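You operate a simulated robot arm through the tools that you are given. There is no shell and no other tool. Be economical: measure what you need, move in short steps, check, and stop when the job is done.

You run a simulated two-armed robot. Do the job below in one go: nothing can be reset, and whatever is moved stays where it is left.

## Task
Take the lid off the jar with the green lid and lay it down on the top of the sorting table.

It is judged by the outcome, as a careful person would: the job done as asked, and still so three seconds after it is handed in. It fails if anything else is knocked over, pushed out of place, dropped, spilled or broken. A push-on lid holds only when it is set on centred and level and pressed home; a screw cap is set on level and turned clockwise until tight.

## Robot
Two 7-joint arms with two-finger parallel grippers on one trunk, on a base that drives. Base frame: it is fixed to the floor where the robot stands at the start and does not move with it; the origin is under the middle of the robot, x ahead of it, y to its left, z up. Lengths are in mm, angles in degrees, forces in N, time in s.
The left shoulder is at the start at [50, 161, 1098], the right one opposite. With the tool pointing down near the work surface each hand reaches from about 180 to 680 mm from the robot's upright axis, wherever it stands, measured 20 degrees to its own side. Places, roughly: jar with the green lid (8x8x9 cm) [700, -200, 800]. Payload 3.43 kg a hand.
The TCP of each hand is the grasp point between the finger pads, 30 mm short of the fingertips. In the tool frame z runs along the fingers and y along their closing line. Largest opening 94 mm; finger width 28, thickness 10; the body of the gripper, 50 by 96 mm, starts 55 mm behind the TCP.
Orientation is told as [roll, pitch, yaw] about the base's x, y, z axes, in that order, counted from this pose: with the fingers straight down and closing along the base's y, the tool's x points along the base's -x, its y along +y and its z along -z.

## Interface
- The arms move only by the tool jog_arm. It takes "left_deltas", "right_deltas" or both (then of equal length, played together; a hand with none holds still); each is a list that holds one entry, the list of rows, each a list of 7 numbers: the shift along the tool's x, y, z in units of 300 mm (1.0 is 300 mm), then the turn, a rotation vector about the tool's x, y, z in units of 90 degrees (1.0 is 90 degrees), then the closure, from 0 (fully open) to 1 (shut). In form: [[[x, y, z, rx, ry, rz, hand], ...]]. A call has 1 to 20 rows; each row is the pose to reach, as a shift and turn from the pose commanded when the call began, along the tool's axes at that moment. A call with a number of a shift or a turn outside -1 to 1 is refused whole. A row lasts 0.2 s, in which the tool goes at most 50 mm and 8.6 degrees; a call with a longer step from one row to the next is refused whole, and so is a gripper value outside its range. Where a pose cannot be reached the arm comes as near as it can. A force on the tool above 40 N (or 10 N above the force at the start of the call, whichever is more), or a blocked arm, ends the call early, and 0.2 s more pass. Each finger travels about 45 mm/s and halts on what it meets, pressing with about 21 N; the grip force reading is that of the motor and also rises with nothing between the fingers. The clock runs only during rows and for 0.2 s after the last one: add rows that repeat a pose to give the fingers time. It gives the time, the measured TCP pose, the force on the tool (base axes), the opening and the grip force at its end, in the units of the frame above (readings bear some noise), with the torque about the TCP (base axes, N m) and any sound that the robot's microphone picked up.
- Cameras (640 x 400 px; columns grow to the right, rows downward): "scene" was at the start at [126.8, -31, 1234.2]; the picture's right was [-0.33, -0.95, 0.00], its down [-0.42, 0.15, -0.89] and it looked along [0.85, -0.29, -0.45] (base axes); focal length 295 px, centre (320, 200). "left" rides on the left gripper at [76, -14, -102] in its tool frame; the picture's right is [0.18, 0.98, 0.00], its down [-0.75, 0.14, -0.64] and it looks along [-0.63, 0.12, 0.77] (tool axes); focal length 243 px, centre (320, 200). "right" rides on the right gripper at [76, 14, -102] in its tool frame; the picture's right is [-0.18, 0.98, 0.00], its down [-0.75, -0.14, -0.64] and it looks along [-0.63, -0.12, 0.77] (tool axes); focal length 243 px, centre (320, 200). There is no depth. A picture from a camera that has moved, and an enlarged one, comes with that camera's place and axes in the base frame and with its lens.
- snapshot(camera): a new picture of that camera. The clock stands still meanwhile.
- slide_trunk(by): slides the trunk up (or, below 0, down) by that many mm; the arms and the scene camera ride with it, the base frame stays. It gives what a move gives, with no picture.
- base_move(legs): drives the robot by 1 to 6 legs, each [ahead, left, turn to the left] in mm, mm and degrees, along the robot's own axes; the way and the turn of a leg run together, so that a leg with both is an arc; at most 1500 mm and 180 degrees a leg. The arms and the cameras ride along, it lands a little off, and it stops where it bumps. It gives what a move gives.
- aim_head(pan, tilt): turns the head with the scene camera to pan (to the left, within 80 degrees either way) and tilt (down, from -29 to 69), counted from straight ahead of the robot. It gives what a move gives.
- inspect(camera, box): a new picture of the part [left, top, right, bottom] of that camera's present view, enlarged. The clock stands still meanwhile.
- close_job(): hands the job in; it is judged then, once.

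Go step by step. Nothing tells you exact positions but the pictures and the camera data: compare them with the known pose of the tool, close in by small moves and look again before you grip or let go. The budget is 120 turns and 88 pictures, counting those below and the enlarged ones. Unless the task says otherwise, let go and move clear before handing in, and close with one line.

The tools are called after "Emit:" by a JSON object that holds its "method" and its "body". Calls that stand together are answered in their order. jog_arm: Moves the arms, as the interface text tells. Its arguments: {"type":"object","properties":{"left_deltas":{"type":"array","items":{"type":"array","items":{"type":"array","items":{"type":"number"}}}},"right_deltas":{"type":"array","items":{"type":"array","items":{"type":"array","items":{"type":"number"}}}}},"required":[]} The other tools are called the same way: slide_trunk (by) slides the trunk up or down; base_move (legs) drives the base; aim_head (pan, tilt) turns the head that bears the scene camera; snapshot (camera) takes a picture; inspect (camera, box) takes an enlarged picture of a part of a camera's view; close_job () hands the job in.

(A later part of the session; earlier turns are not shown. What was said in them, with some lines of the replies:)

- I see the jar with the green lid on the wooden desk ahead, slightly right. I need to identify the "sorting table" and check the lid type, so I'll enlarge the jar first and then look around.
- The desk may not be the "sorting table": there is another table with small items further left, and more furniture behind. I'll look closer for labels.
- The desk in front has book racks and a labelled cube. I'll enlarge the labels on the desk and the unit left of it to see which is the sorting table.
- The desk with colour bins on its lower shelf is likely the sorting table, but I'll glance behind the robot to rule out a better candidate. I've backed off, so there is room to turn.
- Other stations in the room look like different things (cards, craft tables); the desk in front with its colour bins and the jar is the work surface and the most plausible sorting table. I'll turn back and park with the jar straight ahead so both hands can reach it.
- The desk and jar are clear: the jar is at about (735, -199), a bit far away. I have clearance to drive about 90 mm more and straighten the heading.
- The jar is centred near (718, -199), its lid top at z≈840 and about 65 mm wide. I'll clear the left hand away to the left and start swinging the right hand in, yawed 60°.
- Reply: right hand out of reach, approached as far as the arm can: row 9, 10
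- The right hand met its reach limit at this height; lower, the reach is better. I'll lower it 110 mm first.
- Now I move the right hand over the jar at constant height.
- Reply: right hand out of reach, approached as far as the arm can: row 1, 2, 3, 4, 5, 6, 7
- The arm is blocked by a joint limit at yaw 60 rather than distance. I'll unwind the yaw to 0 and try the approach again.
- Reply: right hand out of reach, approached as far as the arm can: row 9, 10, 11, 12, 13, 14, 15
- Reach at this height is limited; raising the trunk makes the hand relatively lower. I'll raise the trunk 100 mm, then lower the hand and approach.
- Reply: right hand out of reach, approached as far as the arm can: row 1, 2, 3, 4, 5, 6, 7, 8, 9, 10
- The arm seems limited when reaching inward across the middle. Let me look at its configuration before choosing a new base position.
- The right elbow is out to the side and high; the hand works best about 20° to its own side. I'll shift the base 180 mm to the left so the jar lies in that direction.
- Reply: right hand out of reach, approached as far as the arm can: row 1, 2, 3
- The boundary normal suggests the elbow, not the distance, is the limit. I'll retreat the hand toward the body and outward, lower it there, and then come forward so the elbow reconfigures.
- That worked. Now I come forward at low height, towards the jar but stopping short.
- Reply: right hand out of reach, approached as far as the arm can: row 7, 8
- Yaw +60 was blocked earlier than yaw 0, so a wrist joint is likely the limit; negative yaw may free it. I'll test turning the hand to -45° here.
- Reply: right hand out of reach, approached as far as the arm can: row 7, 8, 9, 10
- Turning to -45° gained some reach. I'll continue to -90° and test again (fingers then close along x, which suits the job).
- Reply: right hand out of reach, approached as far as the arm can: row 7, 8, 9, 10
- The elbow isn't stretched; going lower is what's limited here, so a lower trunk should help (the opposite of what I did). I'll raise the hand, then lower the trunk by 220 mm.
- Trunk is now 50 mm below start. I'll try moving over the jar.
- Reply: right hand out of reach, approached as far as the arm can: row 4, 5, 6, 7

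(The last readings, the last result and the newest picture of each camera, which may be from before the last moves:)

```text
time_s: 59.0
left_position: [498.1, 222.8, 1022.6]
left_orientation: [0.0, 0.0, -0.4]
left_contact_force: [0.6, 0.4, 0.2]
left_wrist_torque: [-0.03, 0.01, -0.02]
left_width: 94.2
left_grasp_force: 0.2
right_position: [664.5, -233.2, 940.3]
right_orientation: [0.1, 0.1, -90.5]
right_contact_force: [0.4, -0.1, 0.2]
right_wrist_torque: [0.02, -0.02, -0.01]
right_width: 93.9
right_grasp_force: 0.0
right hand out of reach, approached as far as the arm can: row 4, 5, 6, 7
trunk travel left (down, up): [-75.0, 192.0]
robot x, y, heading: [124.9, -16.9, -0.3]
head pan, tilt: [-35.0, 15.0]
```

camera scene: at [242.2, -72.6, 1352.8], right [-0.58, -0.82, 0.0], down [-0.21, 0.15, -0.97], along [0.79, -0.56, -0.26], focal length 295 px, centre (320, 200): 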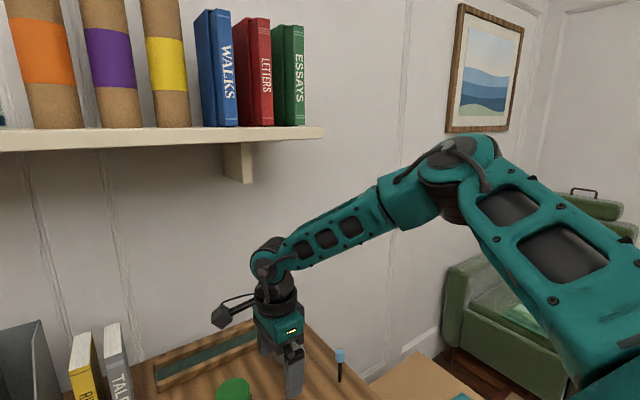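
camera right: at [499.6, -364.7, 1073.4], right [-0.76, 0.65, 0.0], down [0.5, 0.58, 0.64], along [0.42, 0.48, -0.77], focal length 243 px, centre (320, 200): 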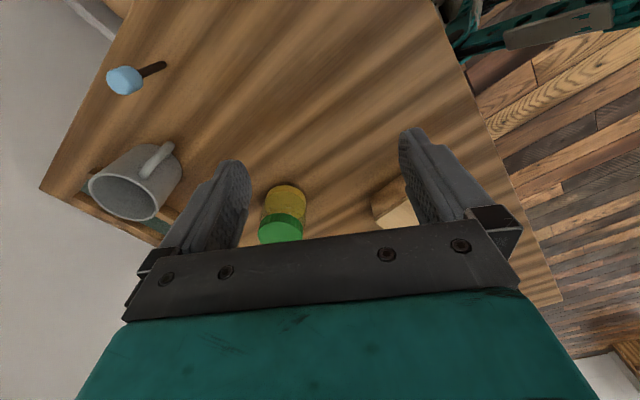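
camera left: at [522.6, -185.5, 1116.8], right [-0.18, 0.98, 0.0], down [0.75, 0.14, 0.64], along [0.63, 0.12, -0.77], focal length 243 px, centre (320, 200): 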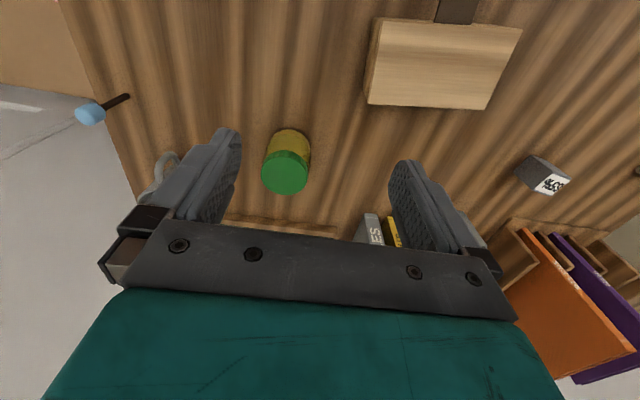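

Good progress; I only need about 60 mm more. I'll check the clearance below before driving the base slightly forward and left.

Emit:
{"method": "aim_head", "body": {"pan": 0, "tilt": 69}}

Emit:
{"method": "snapshot", "body": {"camera": "scene"}}

```text
time_s: 60.2
left_position: [499.0, 223.2, 1021.7]
left_orientation: [0.0, 0.0, -0.4]
left_contact_force: [0.2, 1.2, -0.4]
left_wrist_torque: [0.0, -0.01, -0.01]
left_width: 93.9
left_grasp_force: 0.0
right_position: [664.7, -232.8, 939.8]
right_orientation: [0.2, 0.2, -90.5]
right_contact_force: [0.0, -0.5, 0.3]
right_wrist_torque: [0.02, 0.02, -0.04]
right_width: 94.0
right_grasp_force: 0.1
trunk travel left (down, up): [-75.0, 192.0]
robot x, y, heading: [128.0, -17.0, -0.3]
head pan, tilt: [0.0, 68.8]
```

```text
59 pictures are left
camera scene: at [221.9, -18.9, 1127.2], right [-0.01, -1.0, 0.0], down [-0.93, 0.01, -0.36], along [0.36, 0.0, -0.93], focal length 295 px, centre (320, 200)
```

scene: 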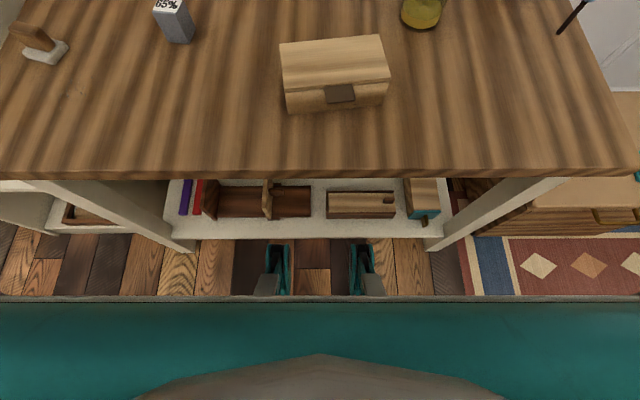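

There's ample clearance at floor level. Driving 60 ahead and 40 left carries the right hand over the jar region, with fingertips well above the lid.

Emit:
{"method": "base_move", "body": {"legs": [[60, 40, 0]]}}

Emit:
{"method": "aim_head", "body": {"pan": -15, "tilt": 40}}

Emit:
{"method": "snapshot", "body": {"camera": "scene"}}

Emit:
{"method": "snapshot", "body": {"camera": "right"}}

```text
time_s: 61.0
left_position: [506.7, 228.1, 1024.1]
left_orientation: [-0.1, 0.0, -0.8]
left_contact_force: [0.0, 0.3, -0.4]
left_wrist_torque: [0.04, -0.02, 0.0]
left_width: 93.8
left_grasp_force: 0.0
right_position: [671.0, -228.4, 940.9]
right_orientation: [0.3, 0.0, -90.7]
right_contact_force: [0.7, -0.1, 0.4]
right_wrist_torque: [0.06, 0.0, -0.01]
right_width: 94.0
right_grasp_force: 0.0
trunk travel left (down, up): [-75.0, 192.0]
robot x, y, heading: [130.2, -12.0, -0.8]
head pan, tilt: [0.0, 68.8]
stopped in leg 1: the robot was blocked; the commanded pose is now the measured one
```

```text
time_s: 62.0
left_position: [506.5, 227.6, 1022.4]
left_orientation: [0.0, 0.0, -0.7]
left_contact_force: [-0.7, 0.5, -0.3]
left_wrist_torque: [0.01, 0.02, 0.0]
left_width: 93.9
left_grasp_force: 0.0
right_position: [671.3, -228.0, 940.7]
right_orientation: [0.2, 0.1, -90.7]
right_contact_force: [0.0, 0.2, -0.4]
right_wrist_torque: [0.01, 0.0, 0.02]
right_width: 94.5
right_grasp_force: 0.1
trunk travel left (down, up): [-75.0, 192.0]
robot x, y, heading: [131.1, -8.1, -0.8]
head pan, tilt: [-15.0, 40.0]
```

```text
58 pictures are left
camera scene: at [255.0, -33.9, 1163.3], right [-0.27, -0.96, 0.0], down [-0.62, 0.17, -0.77], along [0.74, -0.21, -0.64], focal length 295 px, centre (320, 200)
```

scene: 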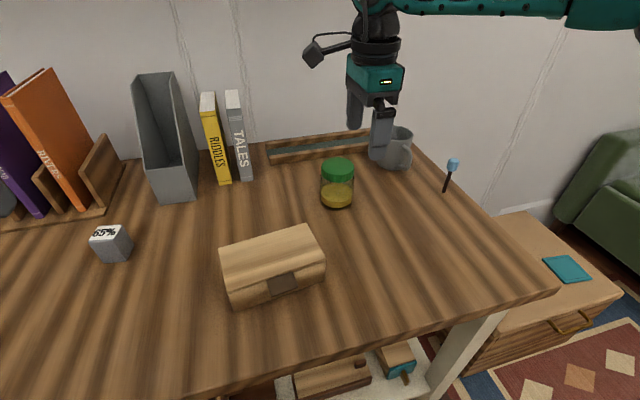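

```text
57 pictures are left
camera right: at [685.7, -152.7, 1043.7], right [0.98, -0.2, 0.0], down [-0.15, -0.75, 0.64], along [-0.12, -0.63, -0.77], focal length 243 px, centre (320, 200)
```

right: 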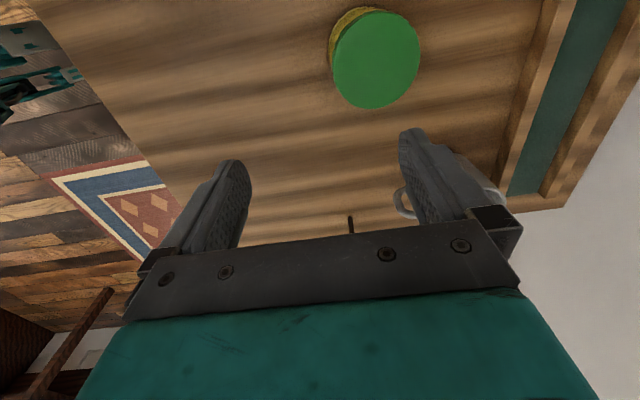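

The base is blocked by the desk, so I can't go further forward; nothing moved. The lid is measured at (719,-197). Instead I'll back off 20 mm and turn left 15°, which puts the jar more to the right arm's own side.

Emit:
{"method": "base_move", "body": {"legs": [[-20, 0, 0], [0, 0, 15]]}}

```text
time_s: 63.6
left_position: [411.8, 317.5, 1023.2]
left_orientation: [0.0, 0.1, 14.3]
left_contact_force: [0.6, 0.6, 0.3]
left_wrist_torque: [0.0, 0.02, 0.02]
left_width: 94.1
left_grasp_force: 0.0
right_position: [689.4, -80.3, 939.3]
right_orientation: [0.4, 0.1, -75.8]
right_contact_force: [0.2, 0.2, 0.0]
right_wrist_torque: [-0.01, 0.02, 0.0]
right_width: 94.1
right_grasp_force: 0.0
trunk travel left (down, up): [-75.0, 192.0]
robot x, y, heading: [114.2, -7.4, 14.3]
head pan, tilt: [-15.0, 40.0]
```

Now move over the lid at safe height.

Emit:
{"method": "jog_arm", "body": {"right_deltas": [[[-0.1, 0, 0.01, 0, 0, 0, 0], [-0.2, 0, 0.02, 0, 0, 0, 0], [-0.3, 0, 0.03, 0, 0, 0, 0], [-0.402, 0.003, 0.03, 0, 0, 0, 0], [-0.402, 0.003, 0.03, 0, 0, 0, 0]]]}}

Emit:
{"method": "snapshot", "body": {"camera": "right"}}

Emit:
{"method": "snapshot", "body": {"camera": "scene"}}

```text
time_s: 64.8
left_position: [411.5, 317.8, 1022.1]
left_orientation: [0.0, 0.1, 14.3]
left_contact_force: [0.1, 0.0, 0.9]
left_wrist_torque: [0.0, 0.01, 0.0]
left_width: 93.9
left_grasp_force: 0.1
right_position: [716.9, -196.9, 933.3]
right_orientation: [0.3, 0.2, -75.6]
right_contact_force: [0.5, -0.6, 0.2]
right_wrist_torque: [0.01, 0.01, 0.01]
right_width: 94.1
right_grasp_force: 0.2
trunk travel left (down, up): [-75.0, 192.0]
robot x, y, heading: [111.9, -8.8, 14.2]
head pan, tilt: [-15.0, 40.0]
```

```text
56 pictures are left
camera right: at [711.4, -119.6, 1036.1], right [1.0, 0.06, 0.0], down [0.05, -0.77, 0.64], along [0.04, -0.64, -0.77], focal length 243 px, centre (320, 200)
```

right: 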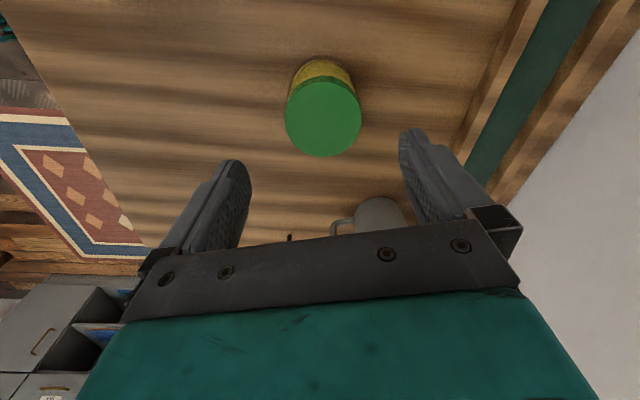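

```text
55 pictures are left
camera scene: at [236.7, -1.4, 1163.3], right [-0.01, -1.0, 0.0], down [-0.64, 0.01, -0.77], along [0.77, -0.01, -0.64], focal length 295 px, centre (320, 200)
```

scene: 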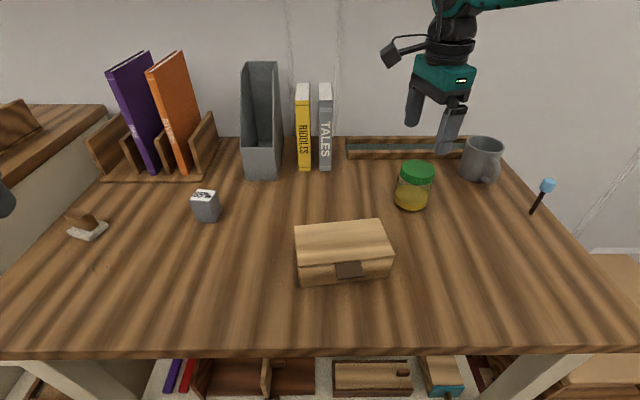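

The hand is now over the lid, centred within 2 mm. I'll descend so the fingertips straddle the lid (TCP z≈853).

Emit:
{"method": "jog_arm", "body": {"right_deltas": [[[0.005, 0.005, 0.07, 0, 0, 0, 0], [0.005, 0.005, 0.14, 0, 0, 0, 0], [0.005, 0.005, 0.2, 0, 0, 0, 0], [0.005, 0.005, 0.267, 0, 0, 0, 0], [0.005, 0.005, 0.267, 0, 0, 0, 0]]]}}

Emit:
{"method": "inspect", "body": {"camera": "scene", "box": [350, 90, 510, 230]}}

Emit:
{"method": "snapshot", "body": {"camera": "right"}}

```text
time_s: 66.0
left_position: [412.0, 317.2, 1021.7]
left_orientation: [0.0, 0.0, 14.4]
left_contact_force: [-0.1, 0.5, 0.5]
left_wrist_torque: [-0.01, -0.01, -0.02]
left_width: 94.2
left_grasp_force: 0.1
right_position: [721.0, -195.2, 851.5]
right_orientation: [0.2, 0.2, -75.7]
right_contact_force: [0.3, -0.2, -0.6]
right_wrist_torque: [0.01, 0.02, 0.02]
right_width: 93.7
right_grasp_force: 0.0
trunk travel left (down, up): [-75.0, 192.0]
robot x, y, heading: [111.5, -8.3, 14.3]
head pan, tilt: [-15.0, 40.0]
```

```text
2.86 times, centred on (430, 160) of scene
camera zoom: at [236.7, -1.4, 1163.3], right [-0.01, -1.0, 0.0], down [-0.64, 0.01, -0.77], along [0.77, -0.01, -0.64], focal length 843 px, centre (6, 314)
```

zoom: 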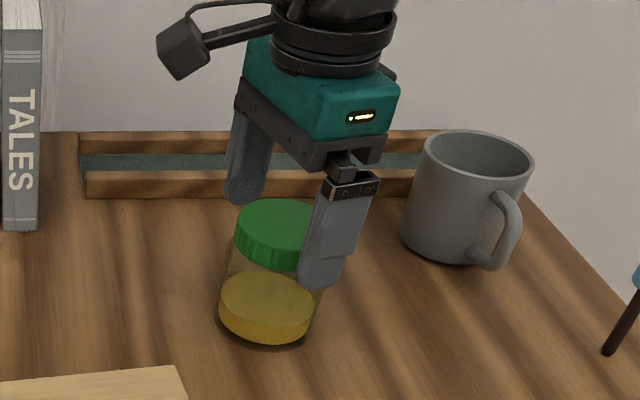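

```text
53 pictures are left
camera right: at [715.6, -118.6, 955.2], right [1.0, 0.06, 0.0], down [0.05, -0.77, 0.64], along [0.04, -0.64, -0.77], focal length 243 px, centre (320, 200)
```

right: 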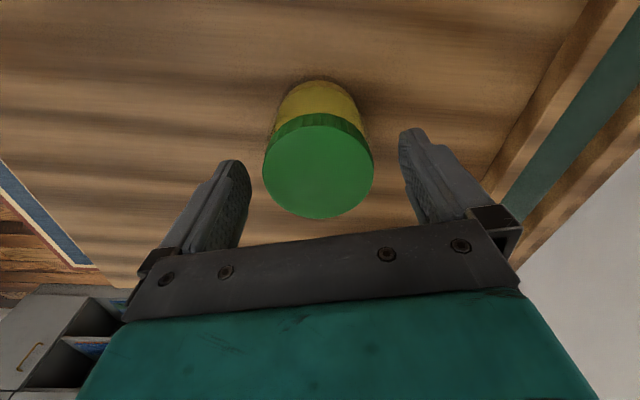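

Centred within 2 mm. I'll close gently on the lid and hold to read the grip.

Emit:
{"method": "jog_arm", "body": {"right_deltas": [[[0.002, -0.006, 0, 0, 0, 0, 0], [0.002, -0.006, 0, 0, 0, 0, 0.3], [0.002, -0.006, 0, 0, 0, 0, 1], [0.002, -0.006, 0, 0, 0, 0, 1], [0.002, -0.006, 0, 0, 0, 0, 1], [0.002, -0.006, 0, 0, 0, 0, 1]]]}}

```text
time_s: 67.4
left_position: [413.2, 317.6, 1022.1]
left_orientation: [0.1, 0.1, 14.3]
left_contact_force: [-0.2, -0.1, 0.4]
left_wrist_torque: [0.03, 0.03, 0.01]
left_width: 94.0
left_grasp_force: 0.1
right_position: [720.2, -196.1, 852.9]
right_orientation: [0.3, 0.2, -75.8]
right_contact_force: [0.2, 0.5, 0.0]
right_wrist_torque: [0.02, -0.09, 0.01]
right_width: 62.9
right_grasp_force: 21.4
trunk travel left (down, up): [-75.0, 192.0]
robot x, y, heading: [115.6, -5.2, 14.4]
head pan, tilt: [-15.0, 40.0]
```

The lid is gripped (62.9 mm). I'll test with a small, slow 6 mm lift to see whether the lid comes free or the jar hangs on it.

Emit:
{"method": "jog_arm", "body": {"right_deltas": [[[0, 0, -0.007, 0, 0, 0, 1], [0, 0, -0.014, 0, 0, 0, 1], [0, 0, -0.02, 0, 0, 0, 1], [0, 0, -0.02, 0, 0, 0, 1], [0, 0, -0.02, 0, 0, 0, 1]]]}}

Emit:
{"method": "inspect", "body": {"camera": "scene", "box": [370, 120, 470, 220]}}

```text
time_s: 68.6
left_position: [413.3, 317.1, 1022.6]
left_orientation: [0.0, 0.0, 14.4]
left_contact_force: [-0.9, 0.7, -0.7]
left_wrist_torque: [-0.02, 0.04, 0.05]
left_width: 94.1
left_grasp_force: 0.0
right_position: [718.4, -195.8, 856.8]
right_orientation: [0.2, 0.1, -75.7]
right_contact_force: [-0.3, -0.4, -0.8]
right_wrist_torque: [0.02, -0.04, -0.01]
right_width: 63.0
right_grasp_force: 21.1
trunk travel left (down, up): [-75.0, 192.0]
robot x, y, heading: [109.7, -13.7, 14.5]
head pan, tilt: [-15.0, 40.0]
```

```text
4.00 times, centred on (420, 170) of scene
camera zoom: at [236.8, -1.5, 1163.3], right [-0.01, -1.0, 0.0], down [-0.64, 0.01, -0.77], along [0.77, -0.01, -0.64], focal length 1180 px, centre (-80, 320)
```

zoom: 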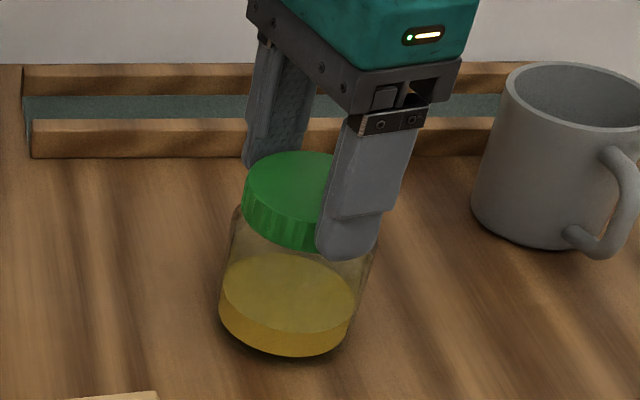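

No clear weight on the hand; I'll raise another 8 mm and compare the picture.

Emit:
{"method": "jog_arm", "body": {"right_deltas": [[[0, 0, -0.01, 0, 0, 0, 1], [0, 0, -0.02, 0, 0, 0, 1], [0, 0, -0.027, 0, 0, 0, 1], [0, 0, -0.027, 0, 0, 0, 1]]]}}

Emit:
{"method": "inspect", "body": {"camera": "scene", "box": [370, 120, 470, 220]}}

```text
time_s: 69.6
left_position: [413.0, 317.1, 1022.7]
left_orientation: [-0.1, 0.0, 14.4]
left_contact_force: [-0.2, -0.9, 0.5]
left_wrist_torque: [0.03, -0.02, 0.0]
left_width: 94.1
left_grasp_force: 0.1
right_position: [719.2, -195.3, 865.6]
right_orientation: [0.3, 0.1, -75.8]
right_contact_force: [-0.7, 0.3, -1.3]
right_wrist_torque: [0.05, 0.03, -0.03]
right_width: 62.8
right_grasp_force: 21.5
trunk travel left (down, up): [-75.0, 192.0]
robot x, y, heading: [112.8, -10.5, 14.4]
head pan, tilt: [-15.0, 40.0]
```

```text
4.00 times, centred on (420, 170) of scene
camera zoom: at [236.8, -1.5, 1163.3], right [-0.01, -1.0, 0.0], down [-0.64, 0.01, -0.77], along [0.77, -0.01, -0.64], focal length 1180 px, centre (-80, 320)
```

zoom: 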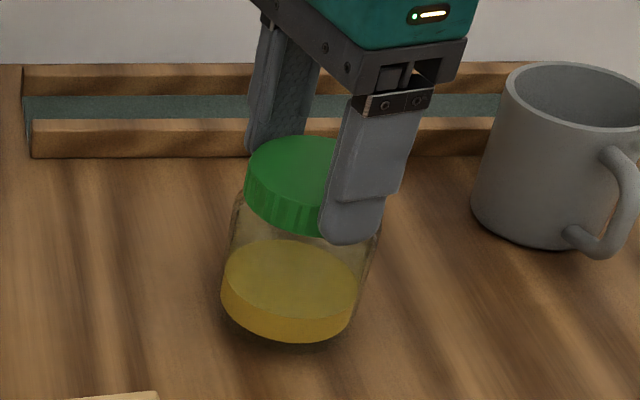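

The jar came up with the lid (it is light), so this is a threaded lid. I'll set it back down on its spot, press lightly, and read the force.

Emit:
{"method": "jog_arm", "body": {"right_deltas": [[[0, 0, 0.015, 0, 0, 0, 1], [0, 0, 0.03, 0, 0, 0, 1], [0, 0, 0.042, 0, 0, 0, 1], [0, 0, 0.047, 0, 0, 0, 1], [0, 0, 0.05, 0, 0, 0, 1], [0, 0, 0.05, 0, 0, 0, 1]]]}}

```text
time_s: 71.0
left_position: [412.3, 317.0, 1023.0]
left_orientation: [-0.1, -0.1, 14.3]
left_contact_force: [0.4, -0.3, 0.0]
left_wrist_torque: [0.02, 0.02, -0.02]
left_width: 94.0
left_grasp_force: 0.0
right_position: [720.7, -195.8, 852.3]
right_orientation: [0.5, 0.0, -75.9]
right_contact_force: [0.6, -3.0, 10.6]
right_wrist_torque: [-0.16, 0.19, -0.03]
right_width: 63.1
right_grasp_force: 21.1
trunk travel left (down, up): [-75.0, 192.0]
robot x, y, heading: [111.2, -9.1, 14.4]
head pan, tilt: [-15.0, 40.0]
```

The jar is on the desk, pressed with about 10 N. I'll try a counterclockwise twist of 30° under this press and watch the torque.

Emit:
{"method": "jog_arm", "body": {"right_deltas": [[[0, 0, 0, 0, 0, -0.06, 1], [0, 0, 0, 0, 0, -0.12, 1], [0, 0, 0, 0, 0, -0.18, 1], [0, 0, 0, 0, 0, -0.24, 1], [0, 0, 0, 0, 0, -0.3, 1], [0, 0, 0, 0, 0, -0.333, 1]]]}}

Emit:
{"method": "inspect", "body": {"camera": "scene", "box": [370, 120, 470, 220]}}

```text
time_s: 72.4
left_position: [410.5, 317.8, 1023.2]
left_orientation: [-0.1, -0.1, 14.3]
left_contact_force: [0.5, 0.1, -0.1]
left_wrist_torque: [-0.02, 0.0, -0.01]
left_width: 94.1
left_grasp_force: 0.0
right_position: [718.2, -196.8, 852.6]
right_orientation: [0.5, 0.0, -45.6]
right_contact_force: [-3.9, -3.8, 15.0]
right_wrist_torque: [-0.07, 0.27, -0.02]
right_width: 62.9
right_grasp_force: 20.6
trunk travel left (down, up): [-75.0, 192.0]
robot x, y, heading: [113.1, -6.7, 14.4]
head pan, tilt: [-15.0, 40.0]
```

```text
4.00 times, centred on (420, 170) of scene
camera zoom: at [235.1, -1.3, 1163.6], right [-0.01, -1.0, 0.0], down [-0.64, 0.01, -0.77], along [0.77, -0.01, -0.64], focal length 1180 px, centre (-80, 320)
```

zoom: 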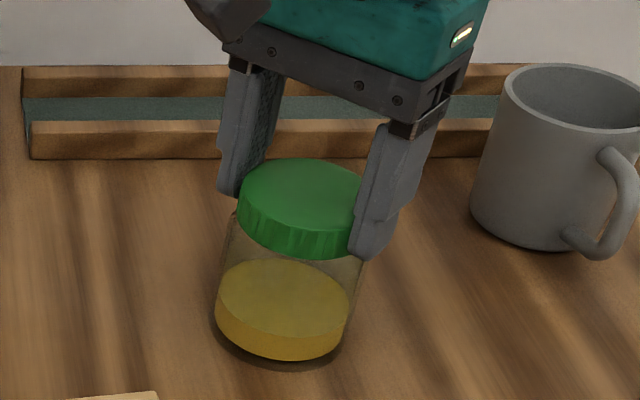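

Force rose slightly, which hints the lid is climbing on its thread. I'll keep turning counterclockwise another 50°.

Emit:
{"method": "jog_arm", "body": {"right_deltas": [[[0, 0, 0, 0, 0, -0.08, 1], [0, 0, 0, 0, 0, -0.16, 1], [0, 0, 0, 0, 0, -0.24, 1], [0, 0, 0, 0, 0, -0.32, 1], [0, 0, 0, 0, 0, -0.4, 1], [0, 0, 0, 0, 0, -0.48, 1], [0, 0, 0, 0, 0, -0.55, 1], [0, 0, 0, 0, 0, -0.55, 1]]]}}

```text
time_s: 74.2
left_position: [411.8, 316.4, 1024.4]
left_orientation: [0.0, -0.1, 14.3]
left_contact_force: [-0.2, -0.4, 0.2]
left_wrist_torque: [0.01, 0.01, 0.04]
left_width: 93.8
left_grasp_force: 0.1
right_position: [717.2, -196.5, 851.8]
right_orientation: [0.1, -0.4, 3.8]
right_contact_force: [3.9, -8.6, 20.1]
right_wrist_torque: [-0.32, -0.17, -0.02]
right_width: 62.9
right_grasp_force: 21.0
trunk travel left (down, up): [-75.0, 192.0]
robot x, y, heading: [111.1, -12.7, 14.6]
head pan, tilt: [-15.0, 40.0]
```

Force climbs to 20 N with nearly no torque. I'll do a gentle 10 mm lift test again.

Emit:
{"method": "jog_arm", "body": {"right_deltas": [[[0, 0, -0.01, 0, 0, 0, 1], [0, 0, -0.02, 0, 0, 0, 1], [0, 0, -0.03, 0, 0, 0, 1], [0, 0, -0.04, 0, 0, 0, 1], [0, 0, -0.04, 0, 0, 0, 1]]]}}

Emit:
{"method": "inspect", "body": {"camera": "scene", "box": [370, 120, 470, 220]}}

```text
time_s: 75.4
left_position: [412.6, 318.1, 1022.8]
left_orientation: [0.0, 0.0, 14.3]
left_contact_force: [-0.6, 0.7, -0.1]
left_wrist_torque: [-0.02, -0.02, -0.03]
left_width: 94.3
left_grasp_force: 0.0
right_position: [719.6, -195.9, 861.2]
right_orientation: [0.2, -0.2, 3.6]
right_contact_force: [0.3, -0.2, -1.0]
right_wrist_torque: [0.0, -0.01, -0.03]
right_width: 62.6
right_grasp_force: 20.7
trunk travel left (down, up): [-75.0, 192.0]
robot x, y, heading: [114.8, -11.7, 14.1]
head pan, tilt: [-15.0, 40.0]
```

```text
4.00 times, centred on (420, 170) of scene
camera zoom: at [236.8, -1.5, 1163.3], right [-0.01, -1.0, 0.0], down [-0.64, 0.01, -0.77], along [0.77, -0.01, -0.64], focal length 1180 px, centre (-80, 320)
```

zoom: 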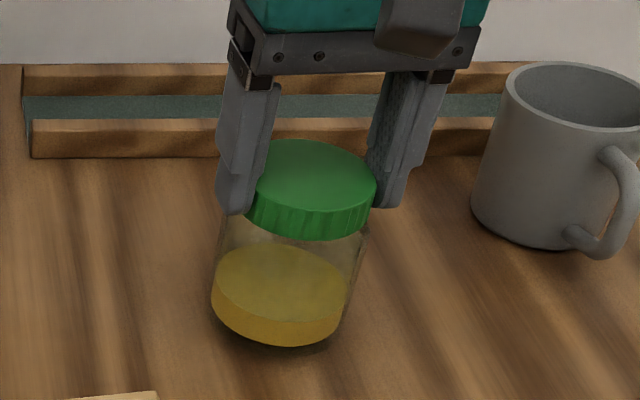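

The jar still hangs on the lid. I'll set it down, open, turn the hand back 90° and regrip, to do a longer unscrewing stroke under pressure.

Emit:
{"method": "jog_arm", "body": {"right_deltas": [[[0, 0, 0.015, 0, 0, 0, 1], [0, 0, 0.028, 0, 0, 0, 1], [0, 0, 0.034, 0, 0, 0, 1], [0, 0, 0.034, 0, 0, 0, 0], [0, 0, 0.034, 0, 0, 0, 0], [0, 0, 0.034, 0, 0, 0, 0], [0, 0, 0.034, 0, 0, 0.09, 0], [0, 0, 0.034, 0, 0, 0.18, 0], [0, 0, 0.034, 0, 0, 0.27, 0], [0, 0, 0.034, 0, 0, 0.36, 0], [0, 0, 0.034, 0, 0, 0.45, 0], [0, 0, 0.034, 0, 0, 0.54, 0], [0, 0, 0.034, 0, 0, 0.63, 0], [0, 0, 0.034, 0, 0, 0.72, 0], [0, 0, 0.034, 0, 0, 0.81, 0], [0, 0, 0.034, 0, 0, 0.9, 0], [0, 0, 0.034, 0, 0, 0.99, 0], [0, 0, 0.034, 0, 0, 0.99, 0.5], [0, 0, 0.034, 0, 0, 0.99, 1], [0, 0, 0.034, 0, 0, 0.99, 1]]]}}

Emit:
{"method": "snapshot", "body": {"camera": "right"}}

Emit:
{"method": "inspect", "body": {"camera": "scene", "box": [370, 120, 470, 220]}}

```text
time_s: 79.6
left_position: [412.2, 318.2, 1022.5]
left_orientation: [0.0, 0.0, 14.2]
left_contact_force: [-0.1, -0.5, 0.2]
left_wrist_torque: [-0.01, -0.02, 0.01]
left_width: 94.0
left_grasp_force: 0.1
right_position: [717.5, -197.5, 851.5]
right_orientation: [0.2, 0.2, -85.4]
right_contact_force: [0.1, -0.3, 0.2]
right_wrist_torque: [-0.02, -0.01, 0.0]
right_width: 63.4
right_grasp_force: 21.3
trunk travel left (down, up): [-75.0, 192.0]
robot x, y, heading: [112.5, -10.4, 14.3]
head pan, tilt: [-15.0, 40.0]
```

```text
48 pictures are left
camera right: at [726.2, -120.1, 955.2], right [0.99, -0.1, 0.0], down [-0.08, -0.76, 0.64], along [-0.06, -0.64, -0.77], focal length 243 px, centre (320, 200)
```

right: 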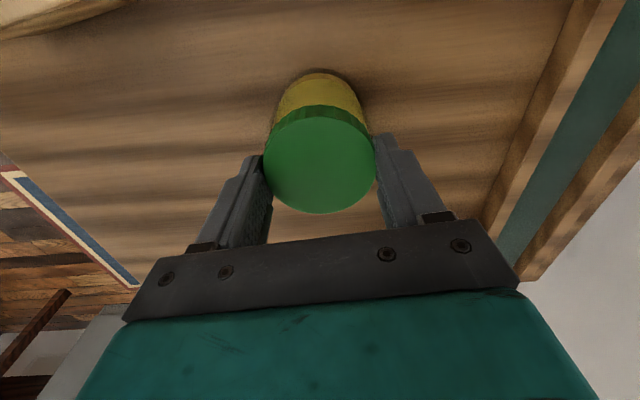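

```text
4.00 times, centred on (420, 170) of scene
camera zoom: at [236.7, -1.4, 1163.3], right [-0.01, -1.0, 0.0], down [-0.64, 0.01, -0.77], along [0.77, -0.01, -0.64], focal length 1180 px, centre (-80, 320)
```

zoom: 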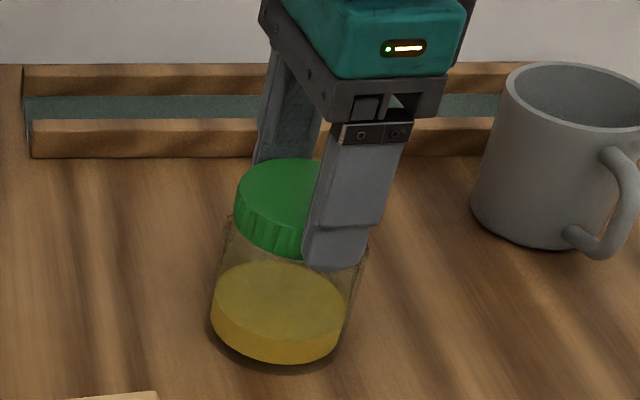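

Regripped and centred. Now a pressed counterclockwise stroke of 88°.

Emit:
{"method": "jog_arm", "body": {"right_deltas": [[[0, 0, 0.005, 0, 0, 0, 1], [0, 0, 0.007, 0, 0, 0, 1], [0, 0, 0.007, 0, 0, -0.09, 1], [0, 0, 0.007, 0, 0, -0.18, 1], [0, 0, 0.007, 0, 0, -0.27, 1], [0, 0, 0.007, 0, 0, -0.36, 1], [0, 0, 0.007, 0, 0, -0.45, 1], [0, 0, 0.007, 0, 0, -0.54, 1], [0, 0, 0.007, 0, 0, -0.63, 1], [0, 0, 0.007, 0, 0, -0.72, 1], [0, 0, 0.007, 0, 0, -0.81, 1], [0, 0, 0.007, 0, 0, -0.9, 1], [0, 0, 0.007, 0, 0, -0.98, 1]]]}}

```text
time_s: 82.4
left_position: [411.5, 317.6, 1021.9]
left_orientation: [-0.1, -0.1, 14.2]
left_contact_force: [-0.4, 0.0, -0.1]
left_wrist_torque: [0.03, 0.01, -0.02]
left_width: 94.1
left_grasp_force: 0.1
right_position: [718.9, -194.7, 852.3]
right_orientation: [0.2, -0.5, 2.9]
right_contact_force: [7.0, 4.3, 20.0]
right_wrist_torque: [0.24, -0.04, -0.04]
right_width: 63.2
right_grasp_force: 20.9
trunk travel left (down, up): [-75.0, 192.0]
robot x, y, heading: [111.8, -11.7, 14.4]
head pan, tilt: [-15.0, 40.0]
```

I'll check with a slight lift and a closer look at the lid/jar gap.

Emit:
{"method": "jog_arm", "body": {"right_deltas": [[[0, 0, -0.01, 0, 0, 0, 1], [0, 0, -0.02, 0, 0, 0, 1], [0, 0, -0.03, 0, 0, 0, 1], [0, 0, -0.04, 0, 0, 0, 1], [0, 0, -0.04, 0, 0, 0, 1]]]}}

Emit:
{"method": "inspect", "body": {"camera": "scene", "box": [395, 140, 455, 220]}}

```text
time_s: 83.6
left_position: [411.6, 317.3, 1023.0]
left_orientation: [-0.1, 0.0, 14.3]
left_contact_force: [1.2, 0.1, -0.3]
left_wrist_torque: [-0.01, 0.01, 0.0]
left_width: 93.9
left_grasp_force: 0.0
right_position: [719.6, -194.9, 859.7]
right_orientation: [0.2, -0.1, 2.8]
right_contact_force: [-0.2, 0.3, -1.2]
right_wrist_torque: [0.02, -0.02, -0.02]
right_width: 63.3
right_grasp_force: 21.1
trunk travel left (down, up): [-75.0, 192.0]
robot x, y, heading: [115.3, -9.1, 14.1]
head pan, tilt: [-15.0, 40.0]
```

```text
5.00 times, centred on (425, 180) of scene
camera zoom: at [236.8, -1.5, 1163.3], right [-0.01, -1.0, 0.0], down [-0.64, 0.01, -0.77], along [0.77, -0.01, -0.64], focal length 1475 px, centre (-205, 300)
```

zoom: 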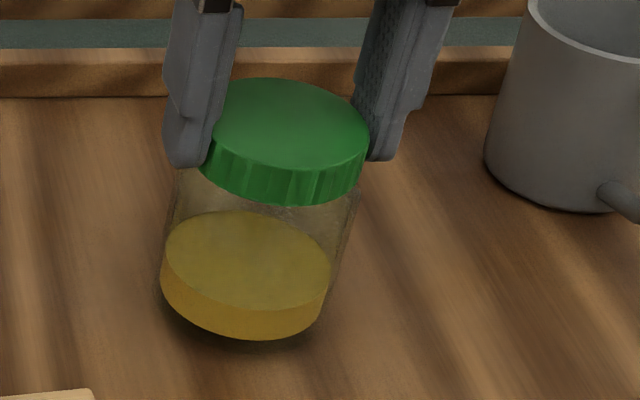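

Still attached, though the lid-to-bottom distance seems to grow a little each stroke. I'll set it down and repeat the regrip and stroke.

Emit:
{"method": "jog_arm", "body": {"right_deltas": [[[0, 0, 0.015, 0, 0, 0, 1], [0, 0, 0.026, 0, 0, 0, 1], [0, 0, 0.03, 0, 0, 0, 1], [0, 0, 0.03, 0, 0, 0, 0], [0, 0, 0.03, 0, 0, 0, 0], [0, 0, 0.03, 0, 0, 0, 0], [0, 0, 0.03, 0, 0, 0.09, 0], [0, 0, 0.03, 0, 0, 0.18, 0], [0, 0, 0.03, 0, 0, 0.27, 0], [0, 0, 0.03, 0, 0, 0.36, 0], [0, 0, 0.03, 0, 0, 0.45, 0], [0, 0, 0.03, 0, 0, 0.54, 0], [0, 0, 0.03, 0, 0, 0.63, 0], [0, 0, 0.03, 0, 0, 0.72, 0], [0, 0, 0.03, 0, 0, 0.81, 0], [0, 0, 0.03, 0, 0, 0.9, 0], [0, 0, 0.03, 0, 0, 0.99, 0], [0, 0, 0.03, 0, 0, 0.99, 0.5], [0, 0, 0.03, 0, 0, 0.99, 1], [0, 0, 0.03, 0, 0, 0.99, 1]]]}}

Emit:
{"method": "jog_arm", "body": {"right_deltas": [[[0, 0, 0.005, 0, 0, 0, 1], [0, 0, 0.007, 0, 0, 0, 1], [0, 0, 0.007, 0, 0, -0.09, 1], [0, 0, 0.007, 0, 0, -0.18, 1], [0, 0, 0.007, 0, 0, -0.27, 1], [0, 0, 0.007, 0, 0, -0.36, 1], [0, 0, 0.007, 0, 0, -0.45, 1], [0, 0, 0.007, 0, 0, -0.54, 1], [0, 0, 0.007, 0, 0, -0.63, 1], [0, 0, 0.007, 0, 0, -0.72, 1], [0, 0, 0.007, 0, 0, -0.81, 1], [0, 0, 0.007, 0, 0, -0.9, 1], [0, 0, 0.007, 0, 0, -0.98, 1]]]}}

Emit:
{"method": "jog_arm", "body": {"right_deltas": [[[0, 0, -0.01, 0, 0, 0, 1], [0, 0, -0.02, 0, 0, 0, 1], [0, 0, -0.03, 0, 0, 0, 1], [0, 0, -0.04, 0, 0, 0, 1], [0, 0, -0.04, 0, 0, 0, 1]]]}}

Emit:
{"method": "inspect", "body": {"camera": "scene", "box": [395, 140, 455, 220]}}

```text
time_s: 87.8
left_position: [412.0, 318.1, 1023.0]
left_orientation: [0.0, 0.0, 14.2]
left_contact_force: [-0.9, 0.4, -0.2]
left_wrist_torque: [-0.01, 0.02, 0.02]
left_width: 94.0
left_grasp_force: 0.1
right_position: [718.8, -195.8, 853.1]
right_orientation: [0.2, 0.3, -86.4]
right_contact_force: [-0.2, 0.1, -1.0]
right_wrist_torque: [0.0, 0.0, -0.01]
right_width: 62.9
right_grasp_force: 20.6
trunk travel left (down, up): [-75.0, 192.0]
robot x, y, heading: [111.1, -7.8, 14.3]
head pan, tilt: [-15.0, 40.0]
```

```text
time_s: 90.6
left_position: [413.4, 316.5, 1021.7]
left_orientation: [0.0, 0.0, 14.4]
left_contact_force: [0.1, 0.1, -0.1]
left_wrist_torque: [-0.02, 0.0, -0.01]
left_width: 94.1
left_grasp_force: 0.1
right_position: [720.3, -195.1, 851.2]
right_orientation: [0.3, -0.2, 2.1]
right_contact_force: [-0.7, 0.6, 2.8]
right_wrist_torque: [0.03, 0.04, -0.04]
right_width: 62.9
right_grasp_force: 20.8
trunk travel left (down, up): [-75.0, 192.0]
robot x, y, heading: [115.4, -9.6, 14.3]
head pan, tilt: [-15.0, 40.0]
```

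```text
time_s: 91.8
left_position: [411.9, 317.7, 1022.9]
left_orientation: [0.0, 0.1, 14.3]
left_contact_force: [-0.8, -0.6, -1.1]
left_wrist_torque: [0.01, 0.01, -0.04]
left_width: 94.1
left_grasp_force: 0.0
right_position: [718.2, -195.0, 864.1]
right_orientation: [0.1, -0.2, 1.9]
right_contact_force: [0.2, 0.1, 0.5]
right_wrist_torque: [-0.02, -0.01, 0.01]
right_width: 62.7
right_grasp_force: 20.8
trunk travel left (down, up): [-75.0, 192.0]
robot x, y, heading: [110.6, -10.0, 14.1]
head pan, tilt: [-15.0, 40.0]
```

```text
5.00 times, centred on (425, 180) of scene
camera zoom: at [236.7, -1.4, 1163.3], right [-0.01, -1.0, 0.0], down [-0.64, 0.01, -0.77], along [0.77, -0.01, -0.64], focal length 1475 px, centre (-205, 300)
```

zoom: 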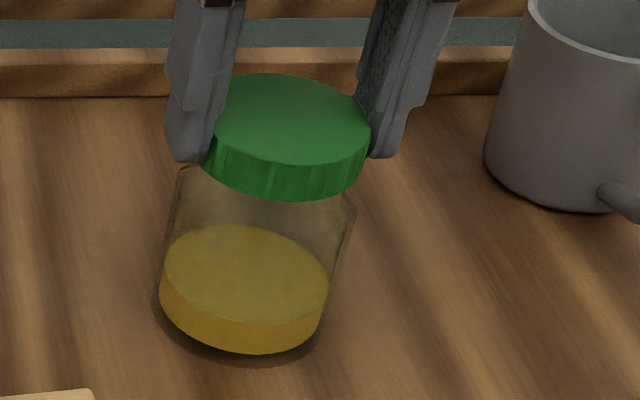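

The lid is free: the jar stays on the desk with its rim visible. I'll lift the lid clear and carry it to the empty desk area in front-right of the jar, around (600, -250).

Emit:
{"method": "jog_arm", "body": {"right_deltas": [[[0, 0, -0.05, 0, 0, 0, 1], [0, 0, -0.12, 0, 0, 0, 1], [0, 0, -0.19, 0, 0, 0, 1], [0, 0, -0.25, 0, 0, 0, 1], [0.08, -0.035, -0.25, 0, 0, 0, 1], [0.17, -0.075, -0.25, 0, 0, 0, 1], [0.26, -0.12, -0.25, 0, 0, 0, 1], [0.35, -0.16, -0.25, 0, 0, 0, 1], [0.393, -0.183, -0.25, 0, 0, 0, 1], [0.393, -0.183, -0.25, 0, 0, 0, 1]]]}}

Emit:
{"method": "snapshot", "body": {"camera": "scene"}}

Emit:
{"method": "snapshot", "body": {"camera": "right"}}

```text
time_s: 94.0
left_position: [412.5, 317.5, 1021.9]
left_orientation: [0.0, 0.0, 14.2]
left_contact_force: [-0.3, 0.5, 0.8]
left_wrist_torque: [-0.01, 0.0, 0.01]
left_width: 94.0
left_grasp_force: 0.1
right_position: [602.7, -255.4, 935.5]
right_orientation: [0.2, -0.1, 1.8]
right_contact_force: [-0.2, 0.3, 1.1]
right_wrist_torque: [-0.01, -0.01, 0.02]
right_width: 62.8
right_grasp_force: 21.0
trunk travel left (down, up): [-75.0, 192.0]
robot x, y, heading: [112.2, -10.1, 14.0]
head pan, tilt: [-15.0, 40.0]
```

```text
44 pictures are left
camera scene: at [236.7, -1.4, 1163.3], right [-0.01, -1.0, 0.0], down [-0.64, 0.01, -0.77], along [0.77, -0.01, -0.64], focal length 295 px, centre (320, 200)
```

scene: 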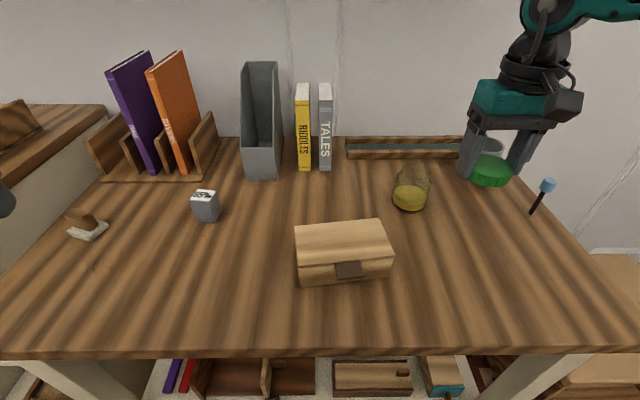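

```text
43 pictures are left
camera right: at [525.9, -245.2, 1037.6], right [0.15, 0.99, 0.0], down [0.76, -0.12, 0.64], along [0.64, -0.1, -0.76], focal length 243 px, centre (320, 200)
```

right: 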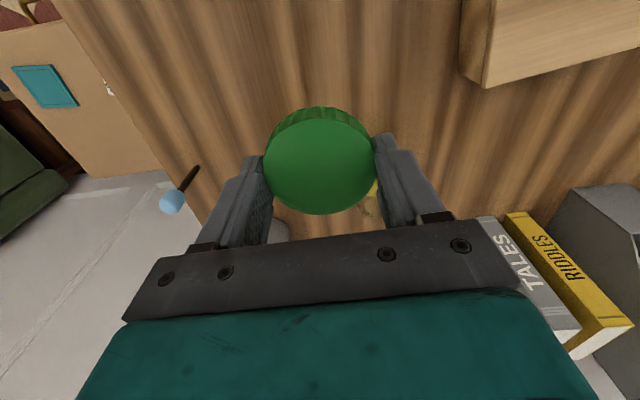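

The lid is securely held over a clear bit of desk. I'll lower it to just above the surface.

Emit:
{"method": "jog_arm", "body": {"right_deltas": [[[0, 0, 0.1, 0, 0, 0, 1], [0, 0, 0.2, 0, 0, 0, 1], [0, 0, 0.3, 0, 0, 0, 1], [0, 0, 0.4, 0, 0, 0, 1], [0, 0, 0.46, 0, 0, 0, 1], [0, 0, 0.475, 0, 0, 0, 1], [0, 0, 0.475, 0, 0, 0, 1]]]}}

Emit:
{"method": "inspect", "body": {"camera": "scene", "box": [380, 140, 540, 280]}}

```text
time_s: 95.6
left_position: [412.5, 317.1, 1022.0]
left_orientation: [0.0, 0.0, 14.3]
left_contact_force: [-0.5, 0.0, -0.5]
left_wrist_torque: [0.02, -0.01, -0.01]
left_width: 94.2
left_grasp_force: 0.0
right_position: [604.1, -254.2, 792.5]
right_orientation: [0.3, -0.2, 1.8]
right_contact_force: [-1.3, -0.1, -0.2]
right_wrist_torque: [0.02, -0.02, 0.01]
right_width: 62.8
right_grasp_force: 20.7
trunk travel left (down, up): [-75.0, 192.0]
robot x, y, heading: [114.8, -5.9, 14.3]
head pan, tilt: [-15.0, 40.0]
```

```text
2.86 times, centred on (460, 210) of scene
camera zoom: at [236.7, -1.4, 1163.3], right [-0.01, -1.0, 0.0], down [-0.64, 0.01, -0.77], along [0.77, -0.01, -0.64], focal length 843 px, centre (-80, 171)
```

zoom: 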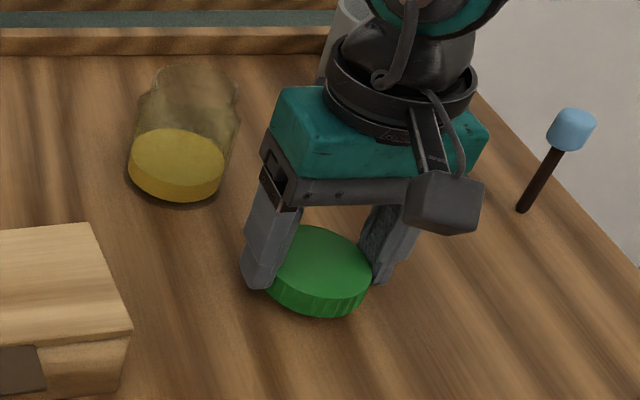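

Just a few mm remain. I'll descend in 1–1.5 mm steps until contact shows.

Emit:
{"method": "jog_arm", "body": {"right_deltas": [[[0, 0, 0.005, 0, 0, 0, 1], [0, 0, 0.01, 0, 0, 0, 1], [0, 0, 0.015, 0, 0, 0, 1], [0, 0, 0.02, 0, 0, 0, 1], [0, 0, 0.024, 0, 0, 0, 1], [0, 0, 0.024, 0, 0, 0, 1]]]}}

```text
time_s: 97.0
left_position: [414.5, 317.1, 1022.7]
left_orientation: [0.1, 0.0, 14.3]
left_contact_force: [0.3, 0.4, 0.2]
left_wrist_torque: [-0.06, -0.01, -0.03]
left_width: 94.1
left_grasp_force: 0.2
right_position: [602.5, -253.5, 787.0]
right_orientation: [0.3, -0.2, 1.9]
right_contact_force: [0.4, -0.4, -0.2]
right_wrist_torque: [0.0, -0.03, 0.0]
right_width: 62.9
right_grasp_force: 21.7
trunk travel left (down, up): [-75.0, 192.0]
robot x, y, heading: [110.1, -7.8, 14.5]
head pan, tilt: [-15.0, 40.0]
```

Emit:
{"method": "jog_arm", "body": {"right_deltas": [[[0, 0, 0.004, 0, 0, 0, 1], [0, 0, 0.008, 0, 0, 0, 1], [0, 0, 0.012, 0, 0, 0, 1], [0, 0, 0.012, 0, 0, 0, 1]]]}}

```text
time_s: 98.0
left_position: [412.1, 317.3, 1021.8]
left_orientation: [0.1, 0.0, 14.3]
left_contact_force: [-0.4, -0.7, -0.6]
left_wrist_torque: [0.01, 0.01, -0.03]
left_width: 93.9
left_grasp_force: 0.1
right_position: [603.2, -254.3, 784.5]
right_orientation: [0.2, -0.2, 1.9]
right_contact_force: [0.2, 0.4, 0.2]
right_wrist_torque: [0.0, 0.02, 0.02]
right_width: 62.8
right_grasp_force: 20.5
trunk travel left (down, up): [-75.0, 192.0]
robot x, y, heading: [115.9, -10.1, 14.5]
head pan, tilt: [-15.0, 40.0]
```

No contact yet at z=784.5; continuing in small steps.

Emit:
{"method": "jog_arm", "body": {"right_deltas": [[[0, 0, 0.003, 0, 0, 0, 1], [0, 0, 0.006, 0, 0, 0, 1], [0, 0, 0.009, 0, 0, 0, 1], [0, 0, 0.009, 0, 0, 0, 1]]]}}

Emit:
{"method": "inspect", "body": {"camera": "scene", "box": [430, 190, 500, 250]}}

```text
time_s: 99.0
left_position: [412.7, 318.7, 1023.1]
left_orientation: [0.0, 0.0, 14.2]
left_contact_force: [0.1, -0.9, -1.2]
left_wrist_torque: [-0.01, 0.02, 0.01]
left_width: 93.8
left_grasp_force: 0.1
right_position: [603.7, -254.7, 780.5]
right_orientation: [0.2, -0.3, 1.9]
right_contact_force: [-0.5, 0.4, -0.5]
right_wrist_torque: [0.0, -0.01, -0.01]
right_width: 62.8
right_grasp_force: 20.9
trunk travel left (down, up): [-75.0, 192.0]
robot x, y, heading: [111.9, -10.7, 14.4]
head pan, tilt: [-15.0, 40.0]
```

```text
6.67 times, centred on (465, 220) of scene
camera zoom: at [236.7, -1.4, 1163.3], right [-0.01, -1.0, 0.0], down [-0.64, 0.01, -0.77], along [0.77, -0.01, -0.64], focal length 1966 px, centre (-647, 67)
```

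zoom: 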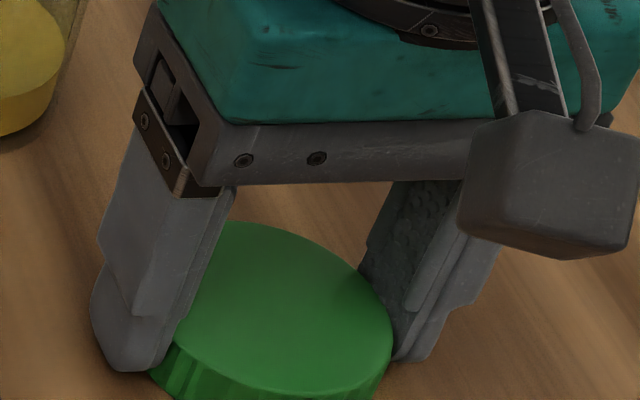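

Fingertips are nearly at the surface. One more 1.5 mm nudge to confirm contact.

Emit:
{"method": "jog_arm", "body": {"right_deltas": [[[0, 0, 0.0025, 0, 0, 0, 1], [0, 0, 0.005, 0, 0, 0, 1], [0, 0, 0.005, 0, 0, 0, 1]]]}}

Emit:
{"method": "inspect", "body": {"camera": "scene", "box": [430, 205, 500, 265]}}

```text
time_s: 99.8
left_position: [412.6, 317.9, 1023.1]
left_orientation: [-0.1, -0.1, 14.3]
left_contact_force: [0.1, 0.1, 0.7]
left_wrist_torque: [-0.02, -0.03, 0.0]
left_width: 93.9
left_grasp_force: 0.1
right_position: [604.9, -254.1, 781.1]
right_orientation: [0.2, -0.5, 1.9]
right_contact_force: [2.4, -2.3, 12.6]
right_wrist_torque: [-0.07, 0.28, 0.03]
right_width: 63.0
right_grasp_force: 21.2
trunk travel left (down, up): [-75.0, 192.0]
robot x, y, heading: [114.7, -9.4, 14.0]
head pan, tilt: [-15.0, 40.0]
```

```text
6.67 times, centred on (465, 235) of scene
camera zoom: at [236.1, -1.2, 1163.6], right [-0.01, -1.0, 0.0], down [-0.64, 0.01, -0.77], along [0.77, -0.01, -0.64], focal length 1966 px, centre (-647, -33)
```

zoom: 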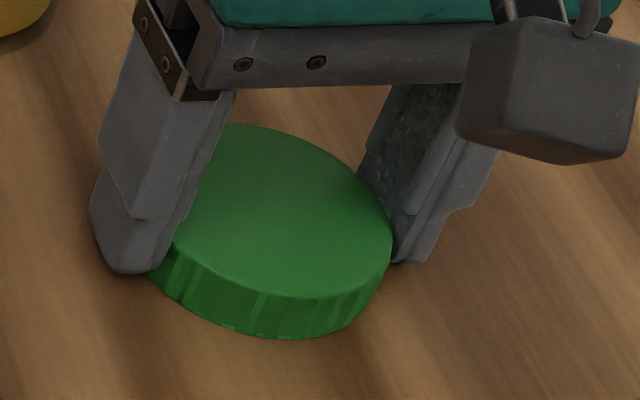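

Contact at 12 N: the lid is flat on the desk. I'll ease off, open the fingers, and rise straight up.

Emit:
{"method": "jog_arm", "body": {"right_deltas": [[[0, 0, -0.004, 0, 0, 0, 1], [0, 0, -0.004, 0, 0, 0, 0.2], [0, 0, -0.004, 0, 0, 0, 0], [0, 0, -0.004, 0, 0, 0, 0], [0, 0, -0.004, 0, 0, 0, 0], [0, 0, -0.1, 0, 0, 0, 0], [0, 0, -0.2, 0, 0, 0, 0], [0, 0, -0.3, 0, 0, 0, 0], [0, 0, -0.4, 0, 0, 0, 0], [0, 0, -0.5, 0, 0, 0, 0], [0.1, -0.05, -0.55, 0, 0, 0, 0], [0.2, -0.1, -0.55, 0, 0, 0, 0], [0.3, -0.15, -0.55, 0, 0, 0, 0]]]}}

Emit:
{"method": "snapshot", "body": {"camera": "scene"}}

Emit:
{"method": "inspect", "body": {"camera": "scene", "box": [370, 130, 570, 270]}}

```text
time_s: 102.6
left_position: [412.2, 316.6, 1022.4]
left_orientation: [0.1, 0.0, 14.3]
left_contact_force: [0.4, 0.2, 0.1]
left_wrist_torque: [0.01, 0.0, -0.01]
left_width: 93.9
left_grasp_force: 0.1
right_position: [514.6, -300.5, 944.1]
right_orientation: [0.2, -0.2, 2.0]
right_contact_force: [-0.2, -0.4, 0.4]
right_wrist_torque: [0.02, 0.01, -0.02]
right_width: 94.0
right_grasp_force: 0.1
trunk travel left (down, up): [-75.0, 192.0]
robot x, y, heading: [113.6, -7.4, 14.3]
head pan, tilt: [-15.0, 40.0]
```

```text
39 pictures are left
camera scene: at [236.7, -1.7, 1163.4], right [-0.01, -1.0, 0.0], down [-0.64, 0.01, -0.77], along [0.77, -0.01, -0.64], focal length 295 px, centre (320, 200)
```

scene: 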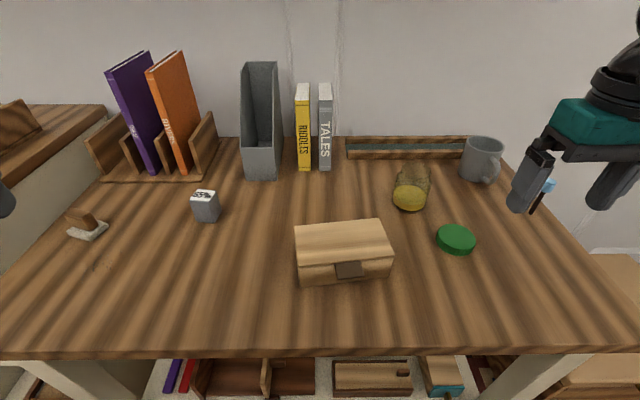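

```text
2.86 times, centred on (470, 200) of scene
camera zoom: at [236.7, -1.7, 1163.4], right [-0.01, -1.0, 0.0], down [-0.64, 0.01, -0.77], along [0.77, -0.01, -0.64], focal length 843 px, centre (-109, 200)
```

zoom: 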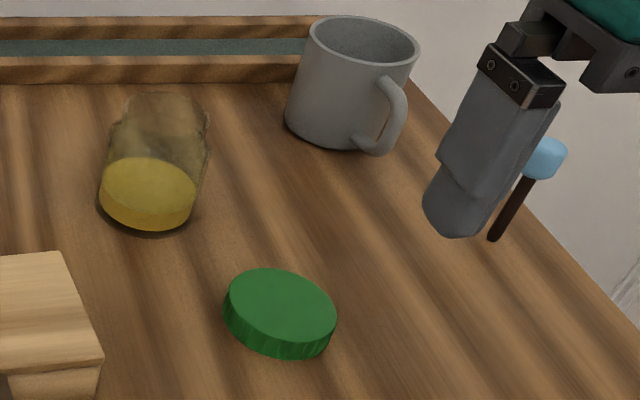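

The lid lies flat on the desk top, the open jar stands upright in its place, and nothing else has moved. Handing in.

Emit:
{"method": "close_job", "body": {}}

```text
The job is handed in.
```

I unscrewed the green lid and laid it flat on the desk the jar stands on, and handed the job in. I took that desk to be the sorting table because of the colour bins on its lower shelf; no label confirmed it. The base bumped something low, probably the desk, once while I was positioning. The pictures show the jar upright in its place and nothing else moved or knocked over.
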